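You operate a simulated robot arm through the tools that you are given. There is no shell and no other tool. Be economical: measure what you need, move in short steps, check, and stop when the job is done.

Carry out the task below with a simulated robot arm. There is one attempt and no reset: what you move stays moved.

TASK
Cover the orange cup with its lid, then warm it to 60 C.
Fine: press the lid on till it catches; use the heater block; wait for the READY lamp, turn the block off and set the cup on the white mat.

It is judged by the outcome, as a careful person would: the job done as asked, and still so three seconds after it is handed in. It fails if anything else is knocked over, pushed out of place, dropped, spilled or broken.

THE ROBOT
A 7-joint arm with a two-finger parallel gripper, fixed in place. Base frame: the origin is at the foot of the arm, x ahead of it, y to its left, z up; the work surface is at about z = 0. Lengths are in mm, angles in degrees, forces in N, time in s.
With the tool pointing down near the work surface it reaches from about 220 to 580 mm from the base axis. Its first joint turns from -66.0 to 66.0 degrees. Payload 2.5 kg.
Tool frame: the origin (TCP) lies between the finger pads and is the grasp point; the fingertips stand 23 mm ahead of it; z points along the fingers, y is the line along which they close. The gripper opens to 94 mm. The fingers are 38 mm wide and 10 mm thick; the gripper's body (54 by 96 mm) begins 39 mm behind the TCP.
Orientation is that of the tool frame in the base frame, as a unit quaternion [x, y, z, w]. With the fingers straight down and closing along the base's y, the tool's x points along the base's -x, its y along +y and its z along -z.

THE INTERFACE
- The arm moves only by the tool move_arm. Its argument "rows" is a list of rows, each a list of 3 entries, a list of its own where there are three numbers: the shift along the tool's x, y, z in mm, then the turn, a rotation vector about the tool's x, y, z in rad, then the finger opening in mm, from 0 to 94. In form: [[[dx, dy, dz], [rx, ry, rz], gripper], ...]. A call has 1 to 10 rows; each row is the pose to reach, as a shift and turn from the pose commanded when the call began, along the tool's axes at that moment. A row lasts 0.2 s, in which the tool goes at most 50 mm and 8.6 degrees; a call with a longer step from one row to the next is refused whole, and so is a gripper value outside its range. A pose out of reach is approached as far as the arm can. The call stops where the force on the tool passes 70 N (or 10 N more than at its start, if that is more) or the arm is blocked; 0.2 s more then pass. The fingers move at their own pace (about 108 mm/s each) and stop on an object; they squeeze with about 39 N. The grip force told is the motor's: it shows also when the fingers shut on nothing. Time passes only in rows, and 0.2 s behind the last, so rows that repeat a pose let the fingers close. It gives the time, the measured TCP pose, the force on the tool (base axes), the opening and the grip force at its end, in the units of the frame above (readings bear some noise), and new pictures: "show" is both (left out), scene, wrist or none.
- Cameras (640 x 400 px; columns grow to the right, rows downward): "scene" is fixed at [104.1, -399.5, 567.2]; the picture's right is [0.93, -0.37, 0.00], its down [-0.17, -0.43, -0.89] and it looks along [0.33, 0.82, -0.46] (base axes); focal length 290 px, centre (320, 200). "wrist" rides on the gripper at [-39, 0, -44] in the tool frame; the picture's right is [0.00, -1.00, 0.00], its down [0.97, 0.00, -0.24] and it looks along [0.24, 0.00, 0.97] (tool axes); focal length 218 px, centre (320, 200).
- probe_pixels(camera, pixels): for up to 12 pixels [column, row] of the newest picture of that camera ("zoom" is the newest enlarged one), the place [x, y, z] in the base frame of the surface seen there, good to about 2 mm, but the place of the scene camera against the robot may be out by one fixed shift of up to 12 mm in any direction. No time passes.
- enlarge(camera, box): a new picture of the part [left, top, right, bottom] of that camera's present view, enlarged. No time passes.
- sign_off(): hands the job in; it is judged then, once.

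Work in short steps. Measure before you move; look again where a grasp or a placing could have gone wrong, and mend it. You have 80 turns and 120 pictures in all, the two below and enlarged ones among them. Open the gripper and draw the arm clear of the work before you hand the job in, unless the task says otherwise; then end with one line.

The tools are called after ">>>" as name(argument=value, ...) on one line, values as JSON. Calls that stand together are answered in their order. move_arm: Moves the arm, as the interface text tells. Its arguments: {"type":"object","properties":{"rows":{"type":"array","items":{"type":"array"}},"show":{"type":"string","enum":["both","scene","wrist","none"]}},"required":["rows"]} The other tools are called the same way: probe_pixels (camera, pixels) gives the place of the surface under pixels of a picture; enlarge (camera, box) takes an enlarged picture of a part of a camera's view; sign_off () hands the job in.

At the start:

```text
time: 0.0
eef_pos: [329.1, 177.3, 350.5]
ee_rot: [0.0, 1.0, 0.0, -0.001]
contact_force: [0.1, -0.2, -0.7]
opening: 93.8
grasp_force: 0.1
```

scene: 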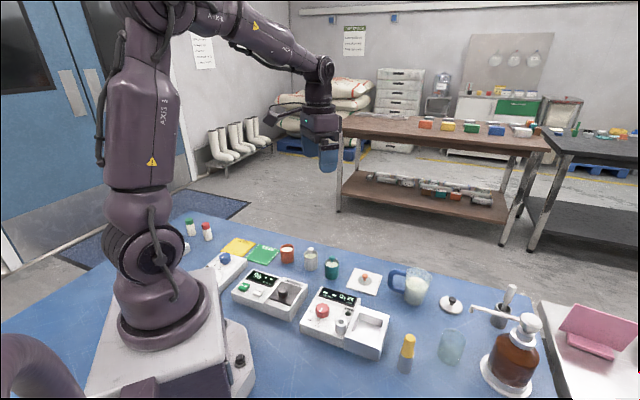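
wrist: 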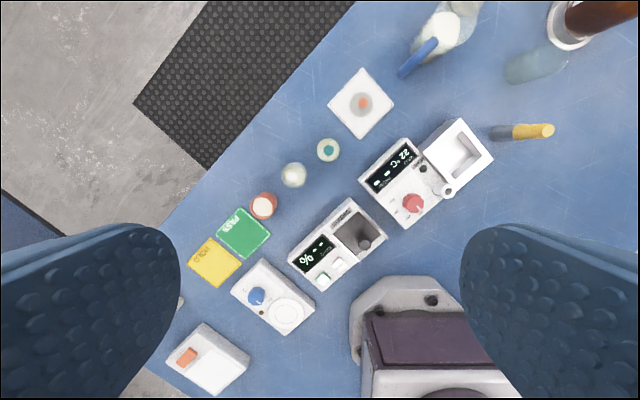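

The table carries several devices; I'll enlarge the areas of interest first.

>>> enlarge(camera="scene", box=[220, 220, 400, 360])

>>> enlarge(camera="wrist", box=[160, 50, 520, 275])

>>> enlarge(camera="scene", box=[380, 250, 560, 390])

```text
2.86 times, centred on (310, 290) of scene
```

zoom: 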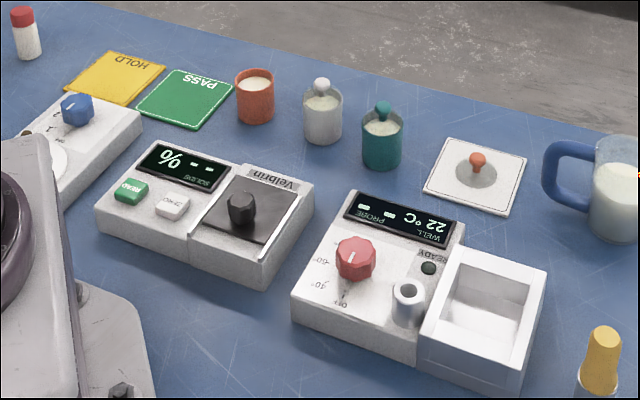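

```text
1.78 times, centred on (340, 162) of wrist
```

zoom: 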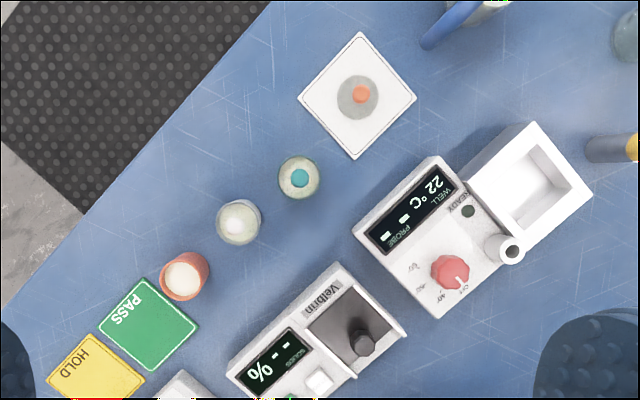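

```text
2.86 times, centred on (470, 320) of scene
```

zoom: 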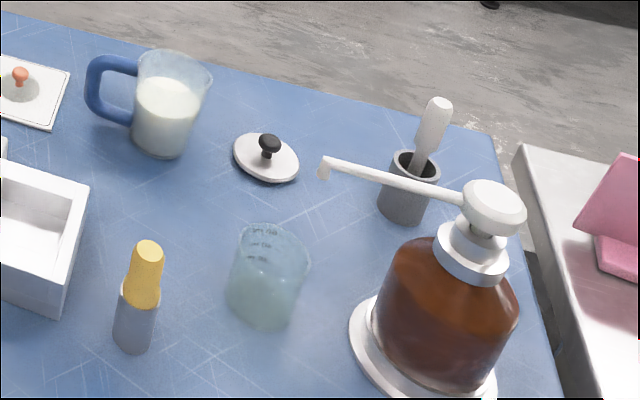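

I'll measure the cup, lid, heater parts and neighbours with the wrist camera.

>>> probe_pixels(camera="wrist", pixels=[[263, 206], [263, 194], [363, 103], [353, 108], [334, 103], [362, 69], [393, 102], [359, 137], [293, 174], [328, 150], [413, 203], [448, 190]])

>>> probe_pixels(camera="scene", pixels=[[287, 248], [287, 262], [365, 275], [365, 281], [322, 310], [342, 325], [358, 317], [368, 335], [340, 296], [388, 322], [377, 355], [302, 335]])

>>> probe_pixels(camera="wrist", pixels=[[421, 151], [460, 120], [492, 157], [449, 186], [458, 155], [437, 151], [460, 133], [478, 156], [458, 173], [423, 167], [405, 140], [362, 178]])

```text
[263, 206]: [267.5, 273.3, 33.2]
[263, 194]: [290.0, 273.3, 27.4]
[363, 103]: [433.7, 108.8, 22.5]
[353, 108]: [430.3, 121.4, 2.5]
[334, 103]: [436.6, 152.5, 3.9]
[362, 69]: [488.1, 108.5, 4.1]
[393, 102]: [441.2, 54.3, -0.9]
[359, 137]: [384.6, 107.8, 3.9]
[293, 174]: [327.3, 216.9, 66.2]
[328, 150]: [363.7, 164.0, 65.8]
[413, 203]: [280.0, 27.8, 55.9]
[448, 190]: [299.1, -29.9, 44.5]
```

```text
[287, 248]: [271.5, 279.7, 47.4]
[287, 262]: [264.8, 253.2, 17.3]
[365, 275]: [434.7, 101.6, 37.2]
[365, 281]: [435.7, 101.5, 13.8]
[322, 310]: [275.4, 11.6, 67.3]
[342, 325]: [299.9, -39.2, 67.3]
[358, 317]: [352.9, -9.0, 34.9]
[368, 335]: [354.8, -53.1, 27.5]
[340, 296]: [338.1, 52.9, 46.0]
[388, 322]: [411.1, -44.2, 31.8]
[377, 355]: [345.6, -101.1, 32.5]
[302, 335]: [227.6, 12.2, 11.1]
```

```text
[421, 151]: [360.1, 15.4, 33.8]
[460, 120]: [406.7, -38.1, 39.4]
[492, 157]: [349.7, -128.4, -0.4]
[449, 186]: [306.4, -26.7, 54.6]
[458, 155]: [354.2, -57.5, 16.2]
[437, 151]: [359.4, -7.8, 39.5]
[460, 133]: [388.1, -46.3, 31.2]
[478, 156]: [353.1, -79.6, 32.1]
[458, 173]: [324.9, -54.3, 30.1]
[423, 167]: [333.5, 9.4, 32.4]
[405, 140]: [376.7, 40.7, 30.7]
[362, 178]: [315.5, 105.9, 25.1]
```

Lid lies on the white mat near (432,108). I move above it for a close look.

>>> move_arm(rows=[[[-25, -17, 38], [0, 0, 0], 94], [[-50, -35, 75], [0, 0, 0], 94], [[-75, -52, 112], [0, 0, 0], 94], [[-103, -69, 150], [0, 0, 0], 94], [[-103, -69, 150], [0, 0, 0], 94]])

```text
refused: row 4 steps farther than a row can; nothing moved
```

>>> move_arm(rows=[[[-25, -17, 36], [0, 0, 0], 94], [[-50, -34, 72], [0, 0, 0], 94], [[-75, -51, 108], [0, 0, 0], 94], [[-100, -68, 144], [0, 0, 0], 94], [[-103, -69, 150], [0, 0, 0], 94], [[-103, -69, 150], [0, 0, 0], 94]])

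```text
time: 1.4
eef_pos: [433.8, 108.6, 198.6]
ee_rot: [0.0, 1.0, 0.001, 0.0]
contact_force: [-0.4, -0.1, -0.4]
opening: 94.1
grasp_force: 0.0
```

scene: 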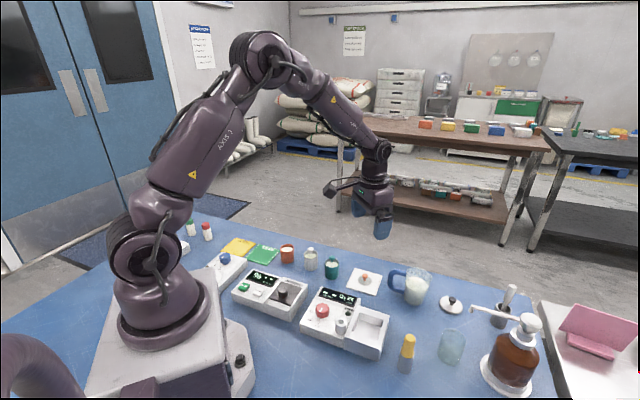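
wrist: 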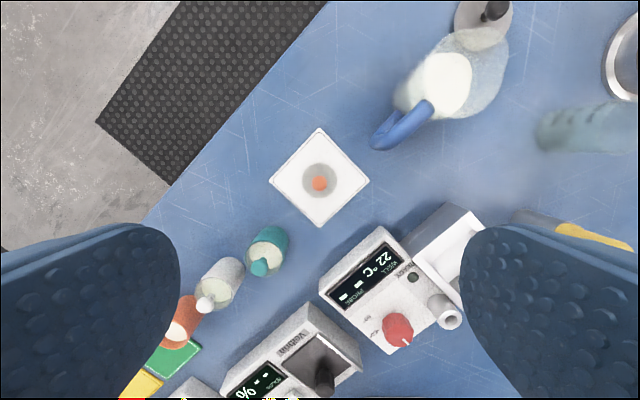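

>>> enlarge(camera="wrist", box=[260, 120, 380, 240])

>>> probe_pixels(camera="wrist", pixels=[[319, 183], [319, 176], [314, 183], [325, 183], [304, 180], [335, 180], [320, 165], [320, 196], [272, 182], [320, 130], [368, 180], [320, 226]])

```text
3.33 times, centred on (320, 180) of wrist
```

zoom: 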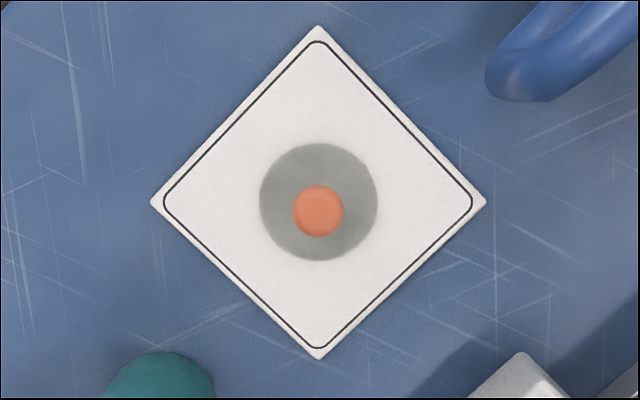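

```text
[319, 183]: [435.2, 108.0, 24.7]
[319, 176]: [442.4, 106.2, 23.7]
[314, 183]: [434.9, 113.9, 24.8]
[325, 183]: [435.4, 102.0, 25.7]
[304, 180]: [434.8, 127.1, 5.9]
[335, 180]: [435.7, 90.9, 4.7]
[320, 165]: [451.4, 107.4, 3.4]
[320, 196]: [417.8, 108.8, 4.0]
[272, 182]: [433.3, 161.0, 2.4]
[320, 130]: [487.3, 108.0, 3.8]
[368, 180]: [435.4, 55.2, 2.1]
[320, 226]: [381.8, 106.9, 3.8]
```

Lid centre (435,108), knob top z≈25. I descend with the fingers at 40 mm to grip the knob.

>>> move_arm(rows=[[[-1, -0.5, 40], [0, 0, 0], 60], [[-1, -0.5, 80], [0, 0, 0], 40], [[-1, -0.5, 120], [0, 0, 0], 40], [[-1, -0.5, 150], [0, 0, 0], 40], [[-1, -0.5, 165], [0, 0, 0], 40], [[-1, -0.5, 165], [0, 0, 0], 40]])

```text
time: 2.8
eef_pos: [434.6, 109.1, 34.5]
ee_rot: [-0.001, 1.0, 0.0, 0.0]
contact_force: [0.4, 0.3, 0.0]
opening: 39.9
grasp_force: 0.2
```

scene: 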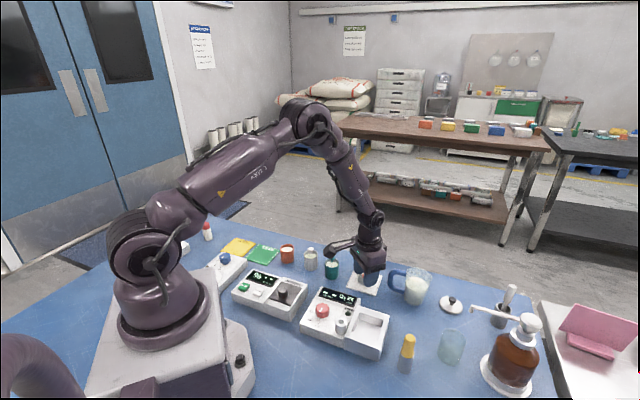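
wrist: 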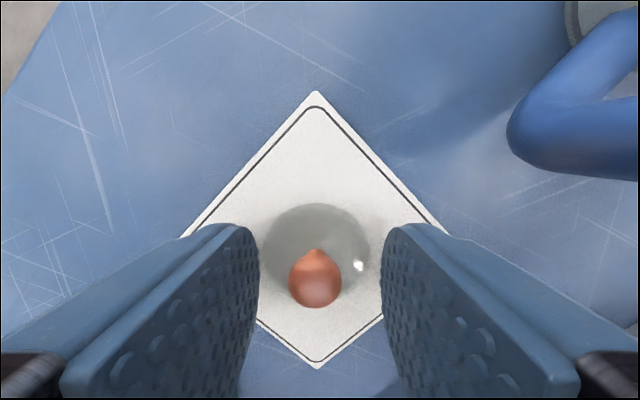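

Knob at (315,280) is between the fingers. I go down 1.5 mm and close.

>>> move_arm(rows=[[[0, 0, 1.5], [0, 0, 0], 40], [[0, 0, 1.5], [0, 0, 0], 0], [[0, 0, 1.5], [0, 0, 0], 0], [[0, 0, 1.5], [0, 0, 0], 0]], show="none")

>>> move_arm(rows=[[[0, 0, -40], [0, 0, 0], 0], [[0, 0, -80], [0, 0, 0], 0], [[0, 0, -120], [0, 0, 0], 0], [[0, 0, -120], [0, 0, 0], 0]])

```text
time: 3.8
eef_pos: [434.4, 109.2, 31.6]
ee_rot: [0.001, 1.0, 0.0, 0.0]
contact_force: [0.5, -0.9, -0.4]
opening: 12.4
grasp_force: 38.9
```

```text
time: 4.8
eef_pos: [434.3, 108.2, 153.8]
ee_rot: [0.0, 1.0, 0.0, 0.0]
contact_force: [0.5, 0.2, -0.4]
opening: 12.5
grasp_force: 39.3
```

scene: 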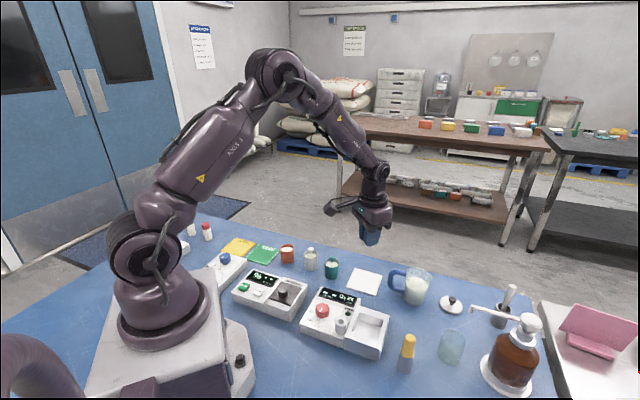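
wrist: 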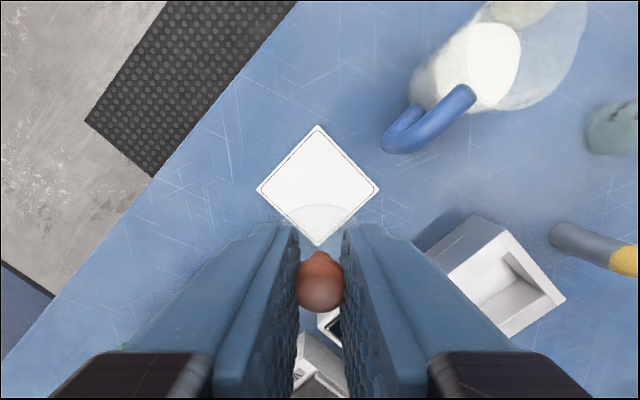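

Lid is held. I move it toward the cup at about (270,273), stopping short so the wrist camera sees the cup.

>>> move_arm(rows=[[[33, 24, 0], [0, 0, 0], 0], [[66, 48, 0], [0, 0, 0], 0], [[99, 72, 0], [0, 0, 0], 0], [[132, 96, 0], [0, 0, 0], 0], [[165, 120, 0], [0, 0, 0], 0], [[198, 144, 0], [0, 0, 0], 0], [[224, 165, 0], [0, 0, 0], 0], [[224, 165, 0], [0, 0, 0], 0]])

```text
time: 6.6
eef_pos: [211.8, 273.6, 153.6]
ee_rot: [0.0, 1.0, 0.0, 0.0]
contact_force: [-0.4, 0.2, -0.3]
opening: 12.6
grasp_force: 38.4
```

scene: 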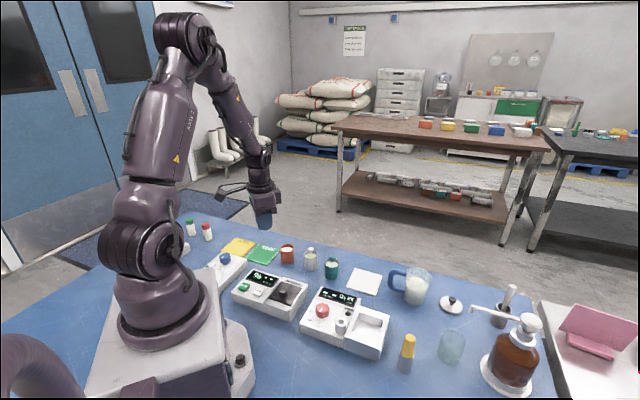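
wrist: 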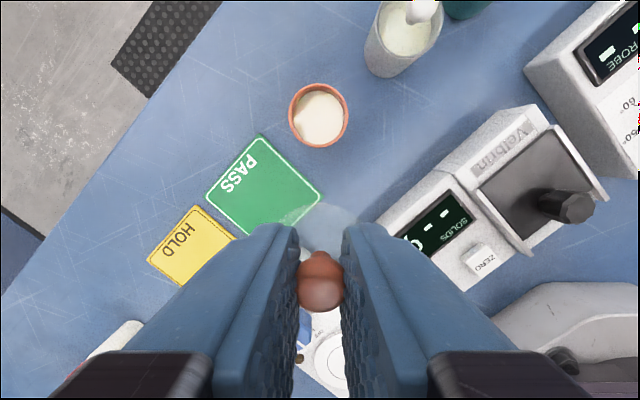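

>>> enlarge(camera="wrist", box=[270, 70, 370, 160])

>>> probe_pixels(camera="wrist", pixels=[[319, 84], [319, 144], [290, 114], [347, 114], [298, 96], [340, 134], [340, 95], [298, 136], [318, 120], [420, 10]])

```text
4.44 times, centred on (320, 115) of wrist
```

zoom: 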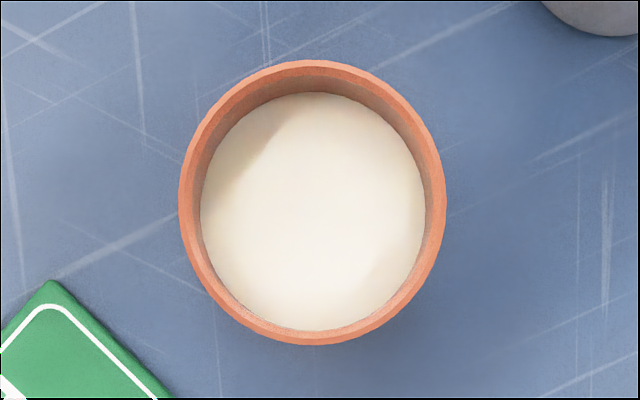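

```text
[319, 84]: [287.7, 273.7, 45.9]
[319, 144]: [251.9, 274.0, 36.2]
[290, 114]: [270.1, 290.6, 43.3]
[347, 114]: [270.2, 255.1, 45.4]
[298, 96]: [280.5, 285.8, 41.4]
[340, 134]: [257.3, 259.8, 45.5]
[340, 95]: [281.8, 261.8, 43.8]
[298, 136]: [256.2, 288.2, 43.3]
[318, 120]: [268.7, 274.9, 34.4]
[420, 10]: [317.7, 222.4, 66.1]
```

Cup rim centre ≈(270,274), z≈45.5. I bring the lid over it to hover a few mm above.

>>> move_arm(rows=[[[-30, 0.4, 0], [0, 0, 0], 0], [[-57.5, 0.4, 0], [0, 0, 0], 0], [[-57.5, 0.4, 35], [0, 0, 0], 0], [[-57.5, 0.4, 65], [0, 0, 0], 0], [[-57.5, 0.4, 72], [0, 0, 0], 0], [[-57.5, 0.4, 72], [0, 0, 0], 0]])

>>> enlarge(camera="scene", box=[240, 205, 340, 275])

```text
time: 8.0
eef_pos: [267.7, 273.9, 80.7]
ee_rot: [0.0, 1.0, 0.0, 0.0]
contact_force: [-0.1, -0.3, 0.3]
opening: 12.6
grasp_force: 39.3
```

scene: 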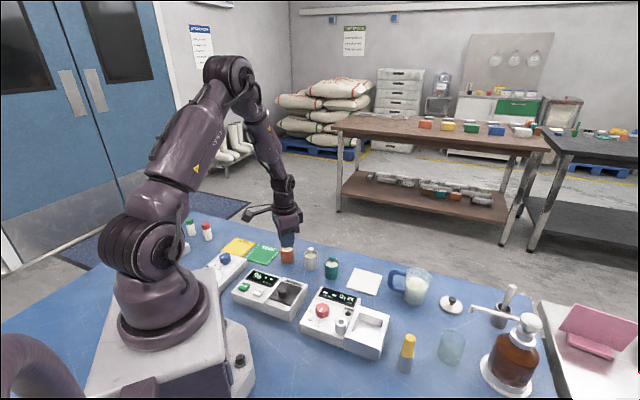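
wrist: 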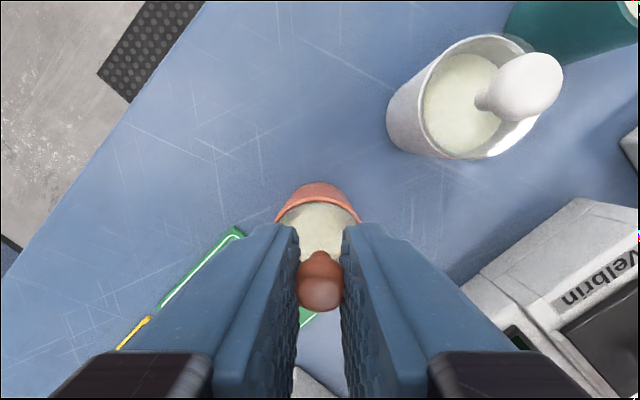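

```text
5.71 times, centred on (290, 240) of scene
```

zoom: 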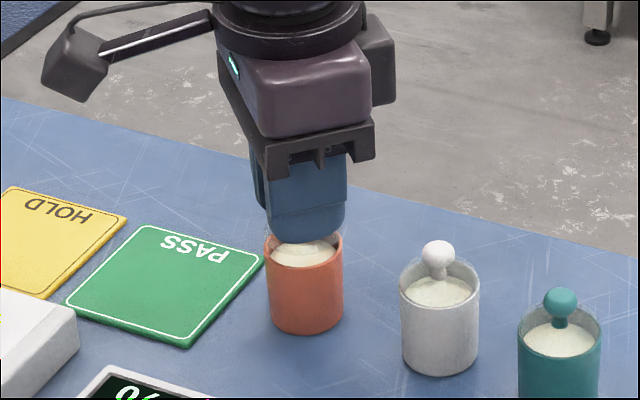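

>>> enlarge(camera="wrist", box=[250, 160, 390, 330])

```text
2.35 times, centred on (320, 245) of wrist
```

zoom: 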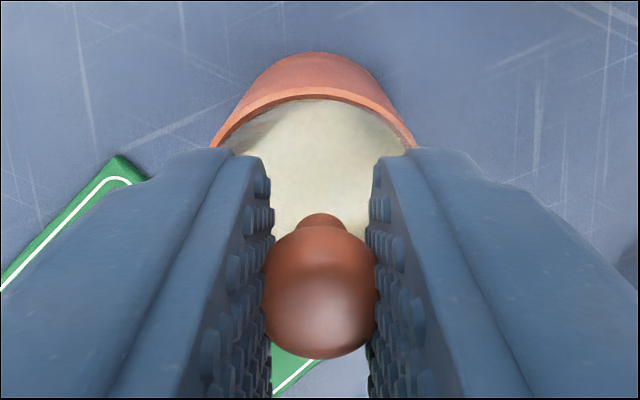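

Lid hovers over the cup; cup far edge ≈288, so I shift +1.3 mm in x and lower gently.

>>> move_arm(rows=[[[-1.3, 0, 0], [0, 0, 0], 0], [[-1.3, 0, 2], [0, 0, 0], 0], [[-1.3, 0, 4], [0, 0, 0], 0], [[-1.3, 0, 5.5], [0, 0, 0], 0], [[-1.3, 0, 7], [0, 0, 0], 0]], show="none")

```text
time: 9.2
eef_pos: [270.2, 273.5, 73.7]
ee_rot: [0.0, 1.0, 0.0, 0.0]
contact_force: [0.4, 0.1, -1.0]
opening: 12.7
grasp_force: 38.7
```

>>> move_arm(rows=[[[0, 0, 0.5], [0, 0, 0], 0], [[0, 0, 1], [0, 0, 0], 0], [[0, 0, 1.5], [0, 0, 0], 0], [[0, 0, 2], [0, 0, 0], 0]])

>>> enlarge(camera="scene", box=[250, 220, 330, 275])

```text
time: 10.2
eef_pos: [268.3, 273.7, 72.4]
ee_rot: [0.0, 1.0, 0.001, 0.0]
contact_force: [-3.8, -0.1, 9.2]
opening: 12.5
grasp_force: 38.7
```

scene: 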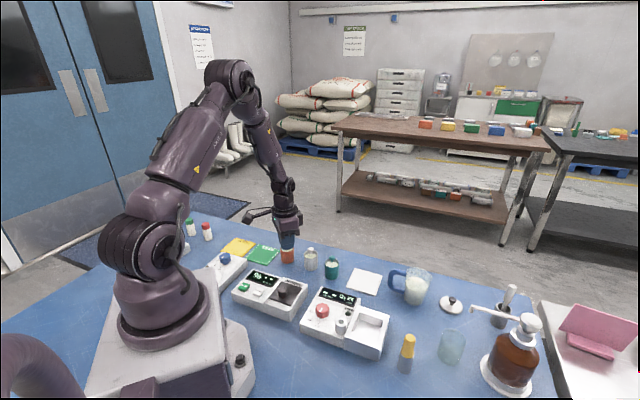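
wrist: 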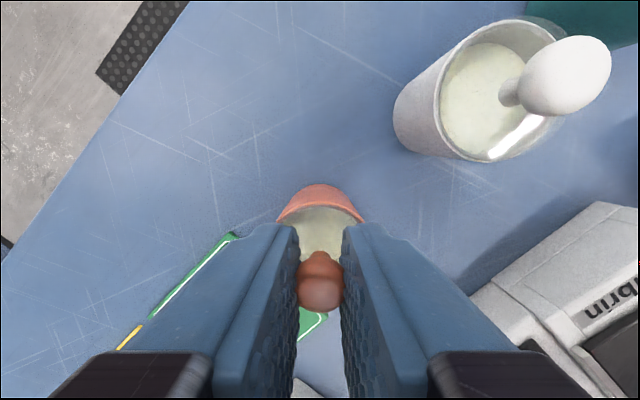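

```text
7.27 times, centred on (290, 248) of scene
```

zoom: 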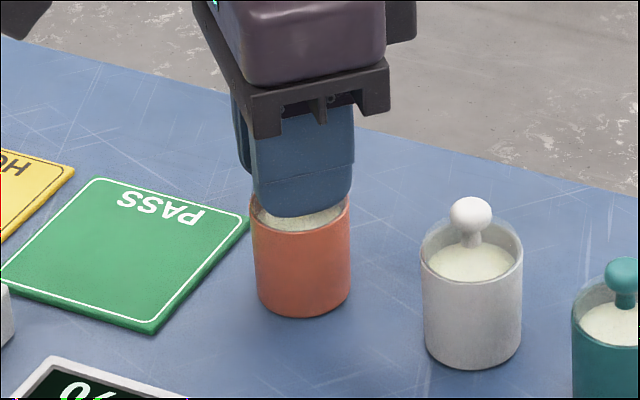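

Contact (9 N) at TCP z≈72.4 as expected. I press on in small steps, watching the force.

>>> move_arm(rows=[[[0.8, 0, 0], [0, 0, 0], 0], [[0.8, 0, 0.7], [0, 0, 0], 0], [[0.8, 0, 1.4], [0, 0, 0], 0], [[0.8, 0, 1.4], [0, 0, 0], 0]], show="none")

```text
time: 11.2
eef_pos: [268.0, 274.9, 72.2]
ee_rot: [0.001, 1.0, 0.003, 0.001]
contact_force: [-6.1, 0.4, 43.7]
opening: 12.5
grasp_force: 38.5
```

>>> move_arm(rows=[[[0.3, 0, 0.4], [0, 0, 0], 0], [[0.3, 0, 0.8], [0, 0, 0], 0], [[0.3, 0, 0.8], [0, 0, 0], 0]])

>>> enlarge(camera="scene", box=[250, 220, 330, 275])

```text
time: 12.0
eef_pos: [268.3, 275.2, 71.8]
ee_rot: [0.0, 1.0, 0.002, 0.003]
contact_force: [-0.8, 1.5, 44.4]
opening: 12.5
grasp_force: 39.0
```

scene: 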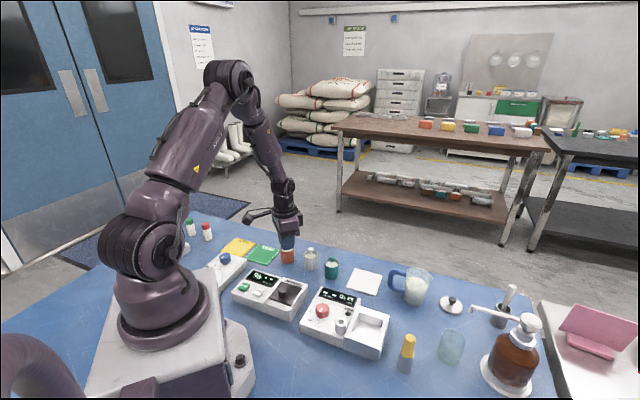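
wrist: 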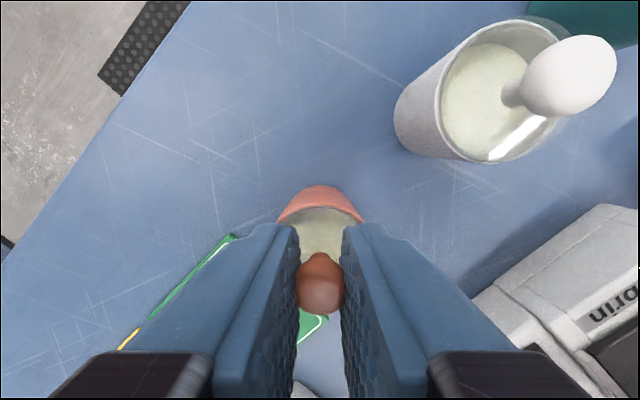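

```text
7.27 times, centred on (290, 248) of scene
```

zoom: 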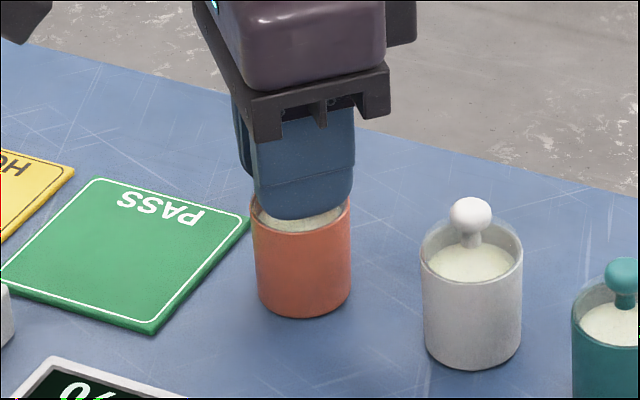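

Force plateaued at 44 N, possibly slipping in the grip. I unload, release and lift to look at the lid.

>>> move_arm(rows=[[[0, 0, -1.5], [0, 0, 0], 0], [[0, 0, -1.5], [0, 0, 0], 30], [[0, 0, -1.5], [0, 0, 0], 40], [[0, 0, -20], [0, 0, 0], 40], [[0, 0, -50], [0, 0, 0], 40], [[50, 0, -60], [0, 0, 0], 40], [[60, 0, -60], [0, 0, 0], 40]])

>>> enlarge(camera="scene", box=[250, 220, 330, 275])

>>> enlarge(camera="wrist", box=[270, 50, 390, 170])

```text
refused: row 6 steps farther than a row can; nothing moved
```

```text
7.27 times, centred on (290, 248) of scene
```

zoom: 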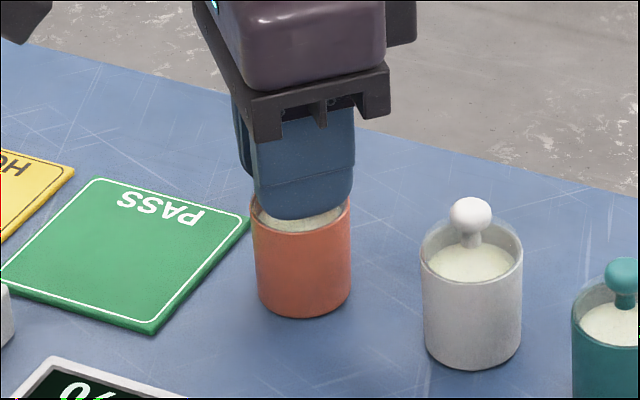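

```text
3.33 times, centred on (330, 110) of wrist
```

zoom: 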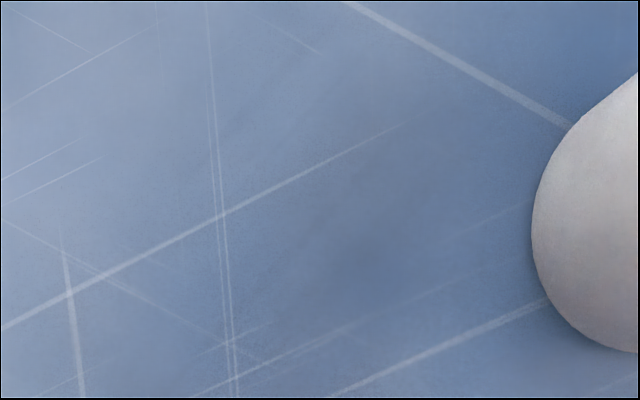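

>>> move_arm(rows=[[[0, 0, -1.5], [0, 0, 0], 0], [[0, 0, -1.5], [0, 0, 0], 30], [[0, 0, -1.5], [0, 0, 0], 40], [[0, 0, -20], [0, 0, 0], 40], [[0, 0, -55], [0, 0, 0], 40], [[40, 0, -60], [0, 0, 0], 40], [[60, 0, -60], [0, 0, 0], 40], [[60, 0, -60], [0, 0, 0], 40]])

>>> enlarge(camera="scene", box=[250, 220, 330, 275])

>>> enlarge(camera="wrist", box=[270, 50, 390, 170])

```text
time: 13.8
eef_pos: [206.1, 273.8, 130.1]
ee_rot: [-0.001, 1.0, 0.0, 0.001]
contact_force: [0.0, -0.2, 0.9]
opening: 39.9
grasp_force: 0.0
```

scene: 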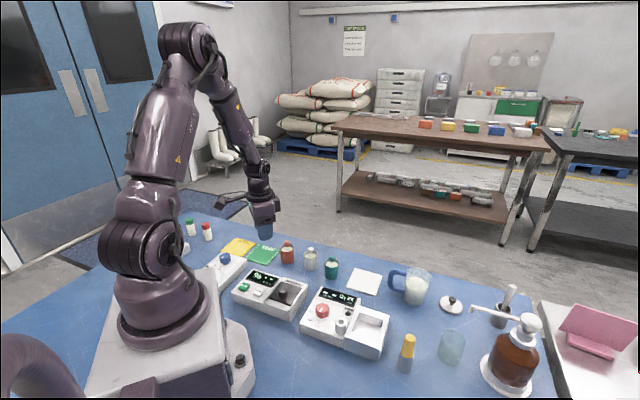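
wrist: 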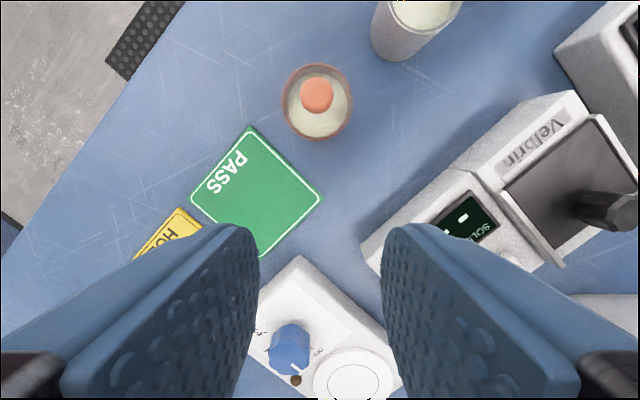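

```text
7.27 times, centred on (290, 248) of scene
```

zoom: 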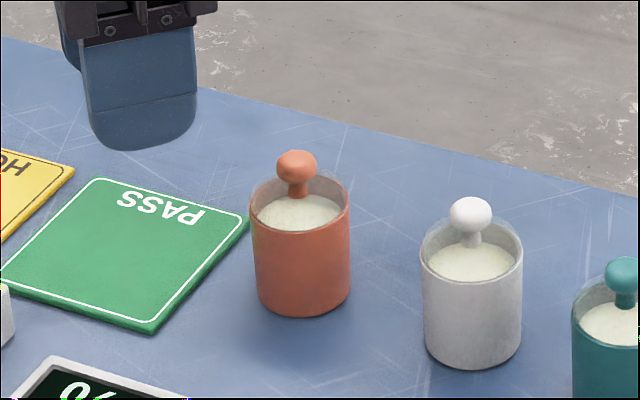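

```text
3.33 times, centred on (330, 110) of wrist
```

zoom: 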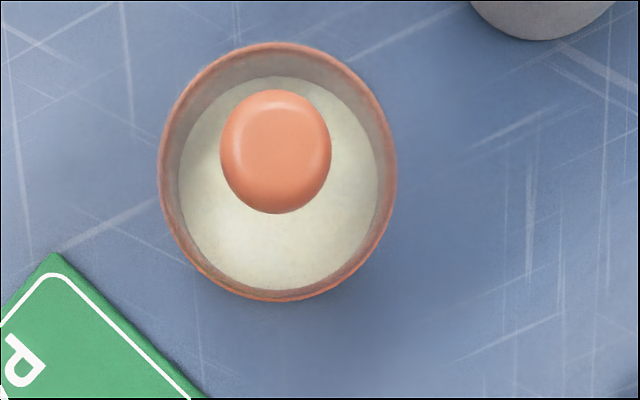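

The lid sits; I compare knob heights with the other lidded cups.

>>> probe_pixels(camera="wrist", pixels=[[317, 95], [317, 90], [313, 95], [321, 95], [317, 80], [317, 109], [317, 65], [317, 139], [284, 100], [350, 100]])

>>> probe_pixels(camera="scene", pixels=[[287, 244], [311, 250], [331, 261], [287, 243], [311, 249]])

```text
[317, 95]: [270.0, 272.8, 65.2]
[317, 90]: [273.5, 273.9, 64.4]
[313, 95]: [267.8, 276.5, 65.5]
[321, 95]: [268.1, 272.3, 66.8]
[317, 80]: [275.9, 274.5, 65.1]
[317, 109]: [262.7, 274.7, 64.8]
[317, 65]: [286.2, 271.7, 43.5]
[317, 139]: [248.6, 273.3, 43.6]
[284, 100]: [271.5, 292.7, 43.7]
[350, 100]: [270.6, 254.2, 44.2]
```

```text
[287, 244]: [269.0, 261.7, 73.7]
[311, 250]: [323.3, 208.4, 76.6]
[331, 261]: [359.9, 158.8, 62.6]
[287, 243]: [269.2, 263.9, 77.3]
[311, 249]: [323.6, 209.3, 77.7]
```

I close the fingers and press the knob from the top (top z≈65, so contact near TCP z≈88).

>>> move_arm(rows=[[[-30, 0, 0], [0, 0, 0], 0], [[-62, 0, 0], [0, 0, 0], 0], [[-62, 0, 20], [0, 0, 0], 0], [[-62, 0, 34], [0, 0, 0], 0], [[-62, 0, 38], [0, 0, 0], 0], [[-62, 0, 40], [0, 0, 0], 0], [[-62, 0, 41], [0, 0, 0], 0], [[-62, 0, 42], [0, 0, 0], 0]], show="wrist")

```text
time: 15.6
eef_pos: [271.2, 273.0, 88.8]
ee_rot: [0.0, 1.0, 0.001, 0.001]
contact_force: [-4.0, -5.6, 27.3]
opening: 0.1
grasp_force: 38.9
```

wrist: 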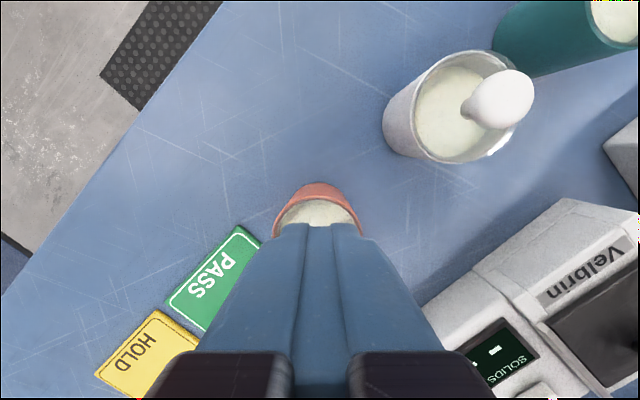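

Contact, 27 N. Press further in half-millimetre steps.

>>> move_arm(rows=[[[0, 0, 0.4], [0, 0, 0], 0], [[0, 0, 0.8], [0, 0, 0], 0], [[0, 0, 1.2], [0, 0, 0], 0], [[0, 0, 1.6], [0, 0, 0], 0], [[0, 0, 2.0], [0, 0, 0], 0], [[0, 0, 2.4], [0, 0, 0], 0]], show="none")

```text
time: 17.0
eef_pos: [270.8, 275.2, 87.6]
ee_rot: [0.0, 1.0, 0.002, 0.003]
contact_force: [-5.5, -9.5, 59.6]
opening: 0.0
grasp_force: 39.3
```

>>> move_arm(rows=[[[0, 0, 0.4], [0, 0, 0], 0], [[0, 0, 0.8], [0, 0, 0], 0], [[0, 0, 1.2], [0, 0, 0], 0]], show="wrist")

>>> enlarge(camera="scene", box=[250, 220, 330, 275])

```text
time: 17.7
eef_pos: [271.1, 275.7, 88.0]
ee_rot: [0.0, 1.0, 0.003, 0.004]
contact_force: [-4.2, -5.6, 21.9]
opening: 0.1
grasp_force: 38.5
stopped in row 3: the force on the tool passed its limit (the readings are from after the stop); the commanded pose is now the measured one
```

wrist: 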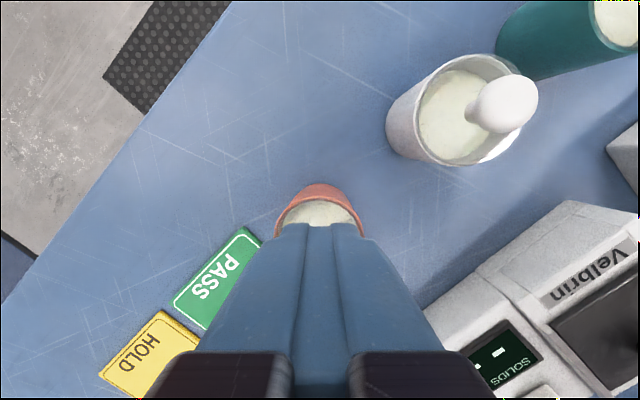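

```text
7.27 times, centred on (290, 248) of scene
```

zoom: 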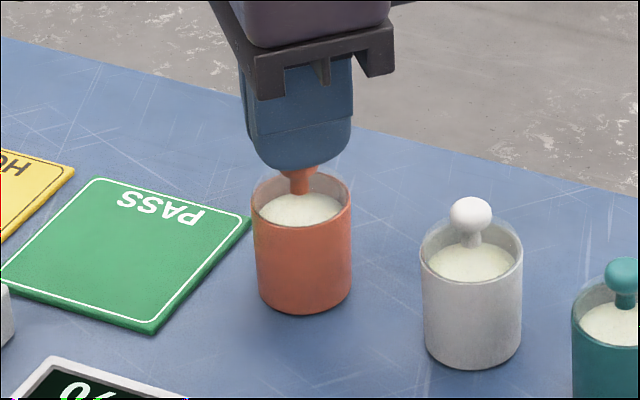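

Pressed to 70 N. Now I back off, grip the knob and test by lifting a few mm.

>>> move_arm(rows=[[[0, 0, -10], [0, 0, 0], 0], [[1.5, -1.5, -15], [0, 0, 0], 40], [[1.5, -1.5, -15], [0, 0, 0], 40], [[1.5, -1.5, -15], [0, 0, 0], 40]])

>>> enlarge(camera="wrist", box=[250, 170, 390, 330])

>>> enlarge(camera="scene", box=[250, 220, 330, 275])

```text
time: 18.7
eef_pos: [268.9, 274.5, 103.1]
ee_rot: [0.001, 1.0, 0.002, 0.004]
contact_force: [0.7, 0.2, 0.9]
opening: 39.8
grasp_force: 0.0
```

scene: 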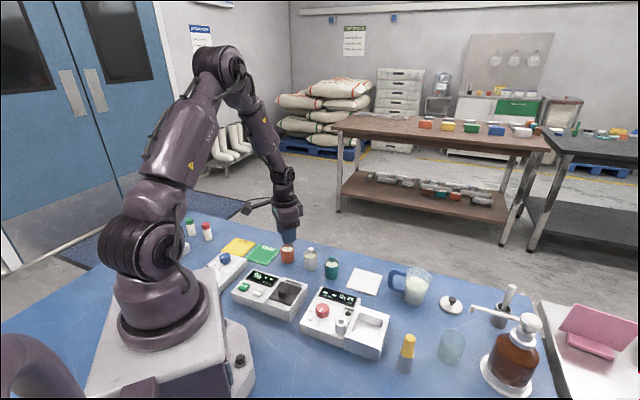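
wrist: 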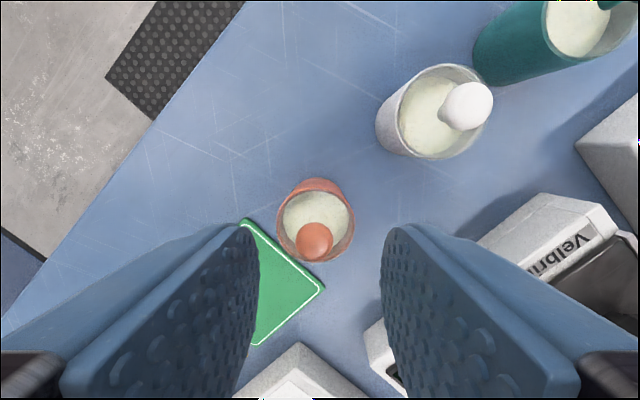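

```text
2.50 times, centred on (320, 250) of wrist
```

zoom: 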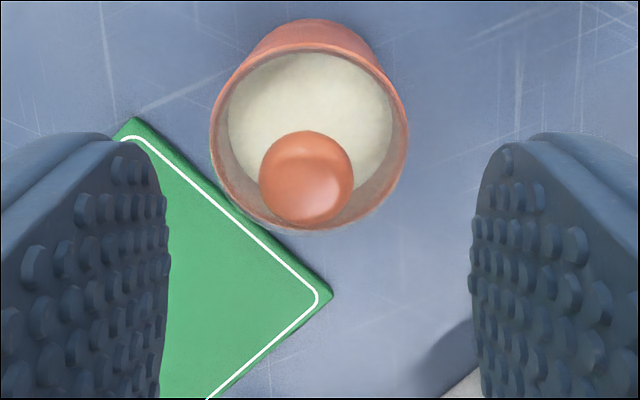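

```text
7.27 times, centred on (290, 248) of scene
```

zoom: 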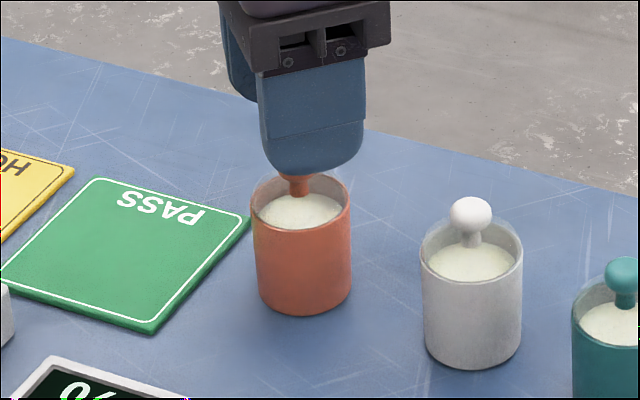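

>>> move_arm(rows=[[[0, 1, 20], [0, 0, 0], 40], [[0, 1, 31], [0, 0, 0], 40], [[0, 1, 31], [0, 0, 0], 0], [[0, 1, 31], [0, 0, 0], 0], [[0, 1, 31], [0, 0, 0], 0], [[0, 1, 29], [0, 0, 0], 0], [[0, 1, 27], [0, 0, 0], 0], [[0, 1, 27], [0, 0, 0], 0]], show="scene")

>>> enlarge(camera="scene", box=[250, 220, 330, 275])

```text
time: 20.5
eef_pos: [268.7, 273.9, 75.2]
ee_rot: [0.0, 1.0, 0.001, 0.002]
contact_force: [-0.4, -0.3, -0.5]
opening: 12.7
grasp_force: 38.4
```

scene: 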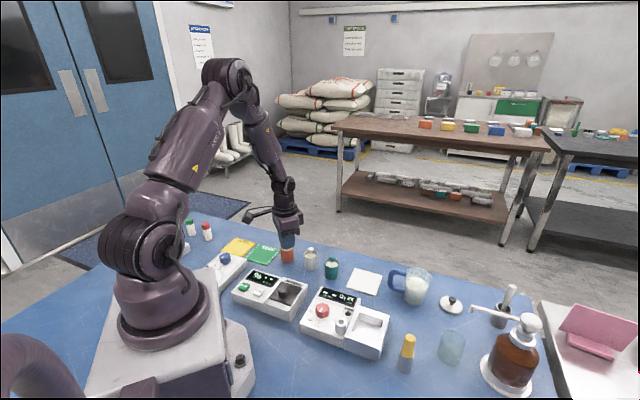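

```text
7.27 times, centred on (290, 248) of scene
```

zoom: 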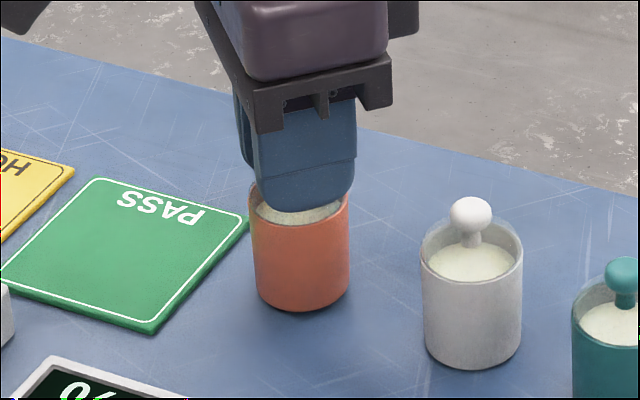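

The cup seems to have come up slightly; I lift 6 mm more to confirm the catch.

>>> move_arm(rows=[[[0, 0, -3], [0, 0, 0], 0], [[0, 0, -6], [0, 0, 0], 0], [[0, 0, -6], [0, 0, 0], 0]], show="scene")

>>> enlarge(camera="scene", box=[250, 220, 330, 275])

```text
time: 21.3
eef_pos: [270.6, 275.2, 81.6]
ee_rot: [0.0, 1.0, 0.002, 0.002]
contact_force: [-0.7, -0.2, -0.3]
opening: 12.4
grasp_force: 38.6
```

scene: 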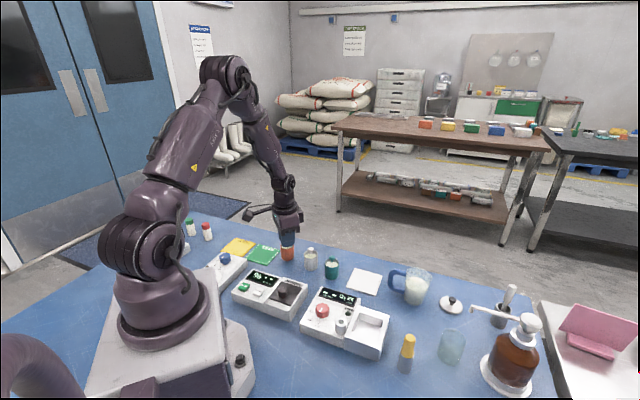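

```text
7.27 times, centred on (290, 248) of scene
```

zoom: 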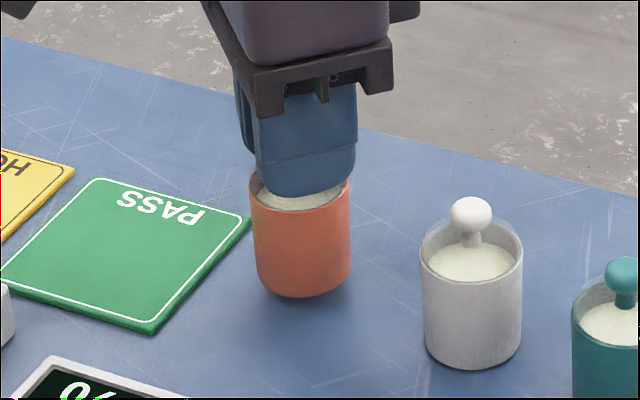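

The cup comes up with the lid: it has caught. I set it back down, release, and regrip lower around the cup body.

>>> move_arm(rows=[[[0, 0, 5], [0, 0, 0], 0], [[0, 0, 9], [0, 0, 0], 0], [[0, 0, 10], [0, 0, 0], 0], [[0, 0, 10], [0, 0, 0], 60], [[0, 0, 10], [0, 0, 0], 60], [[0, 0, 20], [0, 0, 0], 60], [[0, 0, 31], [0, 0, 0], 60], [[0, 0, 31], [0, 0, 0], 60]])

```text
time: 23.1
eef_pos: [270.1, 276.6, 50.4]
ee_rot: [0.0, 1.0, 0.003, 0.003]
contact_force: [0.4, -0.3, -0.5]
opening: 60.1
grasp_force: 0.0
```

scene: 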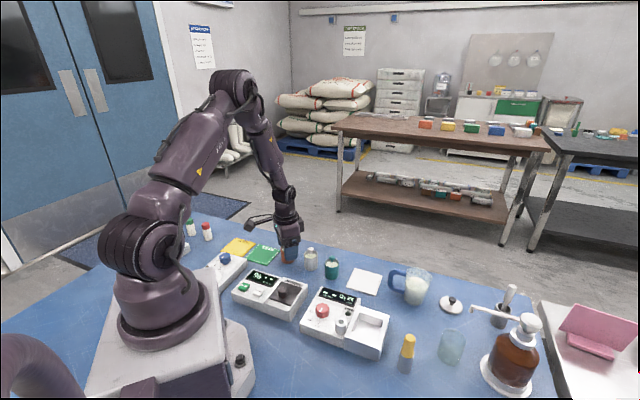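
wrist: 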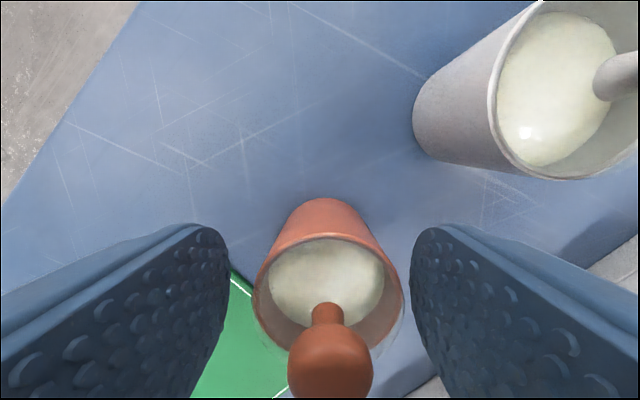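

Cup centred between the fingers (col ≈328). I nudge 1.5 mm right, close and lift.

>>> move_arm(rows=[[[0, -1.5, 0], [0, 0, 0], 60], [[0, -1.5, 0], [0, 0, 0], 20], [[0, -1.5, 0], [0, 0, 0], 20], [[0, -1.5, 0], [0, 0, 0], 20]], show="none")

>>> move_arm(rows=[[[0, -1.5, -20], [0, 0, 0], 20], [[0, -1.5, -60], [0, 0, 0], 20], [[0, -1.5, -105], [0, 0, 0], 20], [[0, -1.5, -105], [0, 0, 0], 20]])

```text
time: 24.1
eef_pos: [270.5, 273.6, 50.4]
ee_rot: [0.0, 1.0, 0.003, 0.003]
contact_force: [0.0, 0.5, -0.2]
opening: 38.4
grasp_force: 39.3
```

```text
time: 25.1
eef_pos: [268.5, 270.4, 156.1]
ee_rot: [0.0, 1.0, 0.003, 0.003]
contact_force: [0.5, 0.6, -0.8]
opening: 38.3
grasp_force: 39.0
```

scene: 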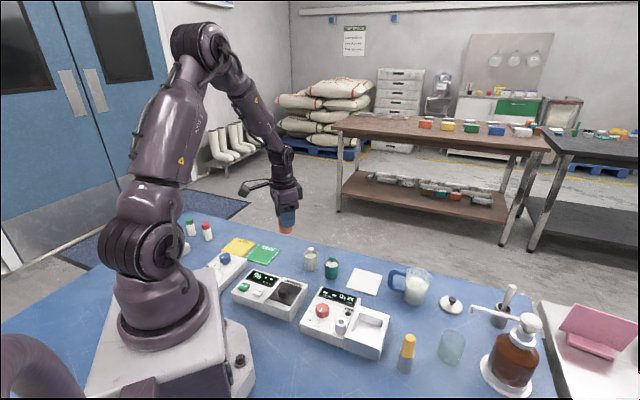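
wrist: 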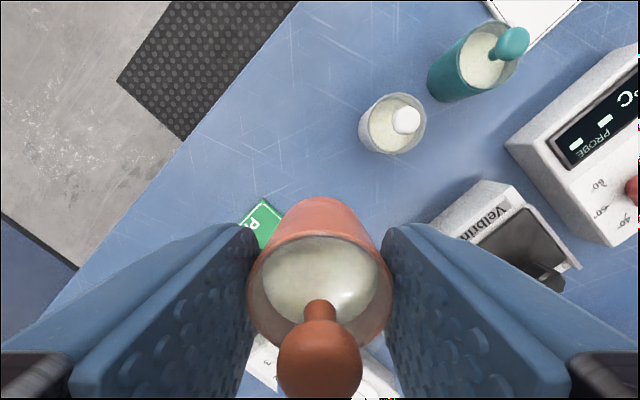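

Cup held firmly. I carry it high to just behind the heater well for a view.

>>> move_arm(rows=[[[-2, -45, 0], [0, 0, 0], 20], [[-4, -90, 0], [0, 0, 0], 20], [[-6, -135, 0], [0, 0, 0], 20], [[-8, -180, 0], [0, 0, 0], 20], [[-10, -225, 0], [0, 0, 0], 20], [[-12, -270, 0], [0, 0, 0], 20], [[-14, -315, 0], [0, 0, 0], 20], [[-14, -315, 0], [0, 0, 0], 20]])

```text
time: 26.9
eef_pos: [281.5, -43.1, 152.7]
ee_rot: [0.0, 1.0, 0.003, 0.002]
contact_force: [-0.4, -0.4, -0.8]
opening: 38.4
grasp_force: 38.8
```

scene: 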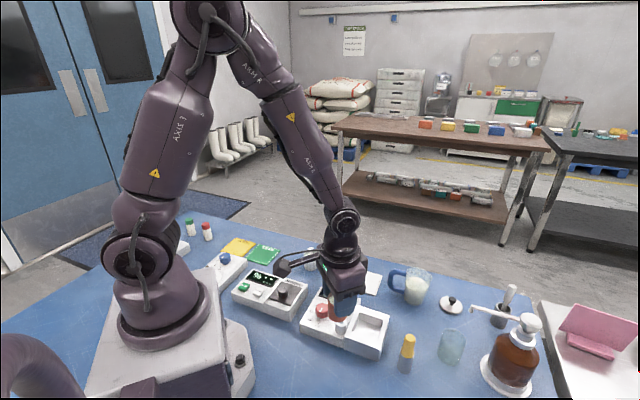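
wrist: 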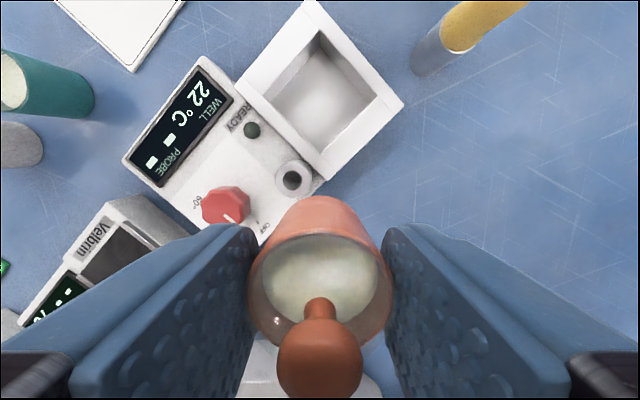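

>>> enlarge(camera="wrist", box=[180, 0, 420, 250])

>>> probe_pixels(camera="wrist", pixels=[[318, 26], [380, 97], [321, 155], [259, 88], [312, 0], [404, 102], [320, 180], [237, 86], [318, 105], [335, 100], [305, 105], [320, 85]])

>>> probe_pixels(camera="wrist", pixels=[[227, 205], [234, 218], [217, 194], [245, 200], [205, 210], [293, 180], [252, 130], [262, 228], [200, 200], [185, 215], [257, 242]])

```text
1.60 times, centred on (300, 125) of wrist
```

zoom: 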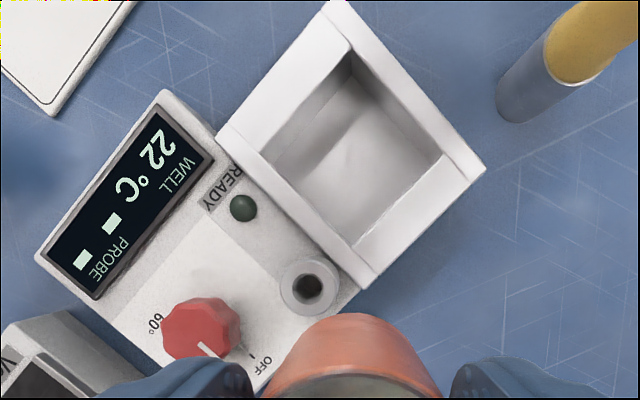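

```text
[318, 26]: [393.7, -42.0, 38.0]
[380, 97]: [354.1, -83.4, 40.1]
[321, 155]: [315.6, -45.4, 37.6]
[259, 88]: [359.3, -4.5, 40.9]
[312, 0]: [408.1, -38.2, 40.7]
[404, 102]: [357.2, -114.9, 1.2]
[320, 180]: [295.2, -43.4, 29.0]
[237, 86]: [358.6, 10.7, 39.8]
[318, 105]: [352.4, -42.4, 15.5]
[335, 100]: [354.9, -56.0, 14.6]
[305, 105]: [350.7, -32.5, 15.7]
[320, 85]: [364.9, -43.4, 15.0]
```

```text
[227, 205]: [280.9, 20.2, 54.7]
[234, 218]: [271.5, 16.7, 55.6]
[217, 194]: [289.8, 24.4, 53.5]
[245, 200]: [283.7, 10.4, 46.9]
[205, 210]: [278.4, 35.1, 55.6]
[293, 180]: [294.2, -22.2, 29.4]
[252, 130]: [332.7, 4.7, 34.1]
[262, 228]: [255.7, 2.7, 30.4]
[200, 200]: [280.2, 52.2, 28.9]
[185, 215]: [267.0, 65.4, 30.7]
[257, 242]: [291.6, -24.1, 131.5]
```

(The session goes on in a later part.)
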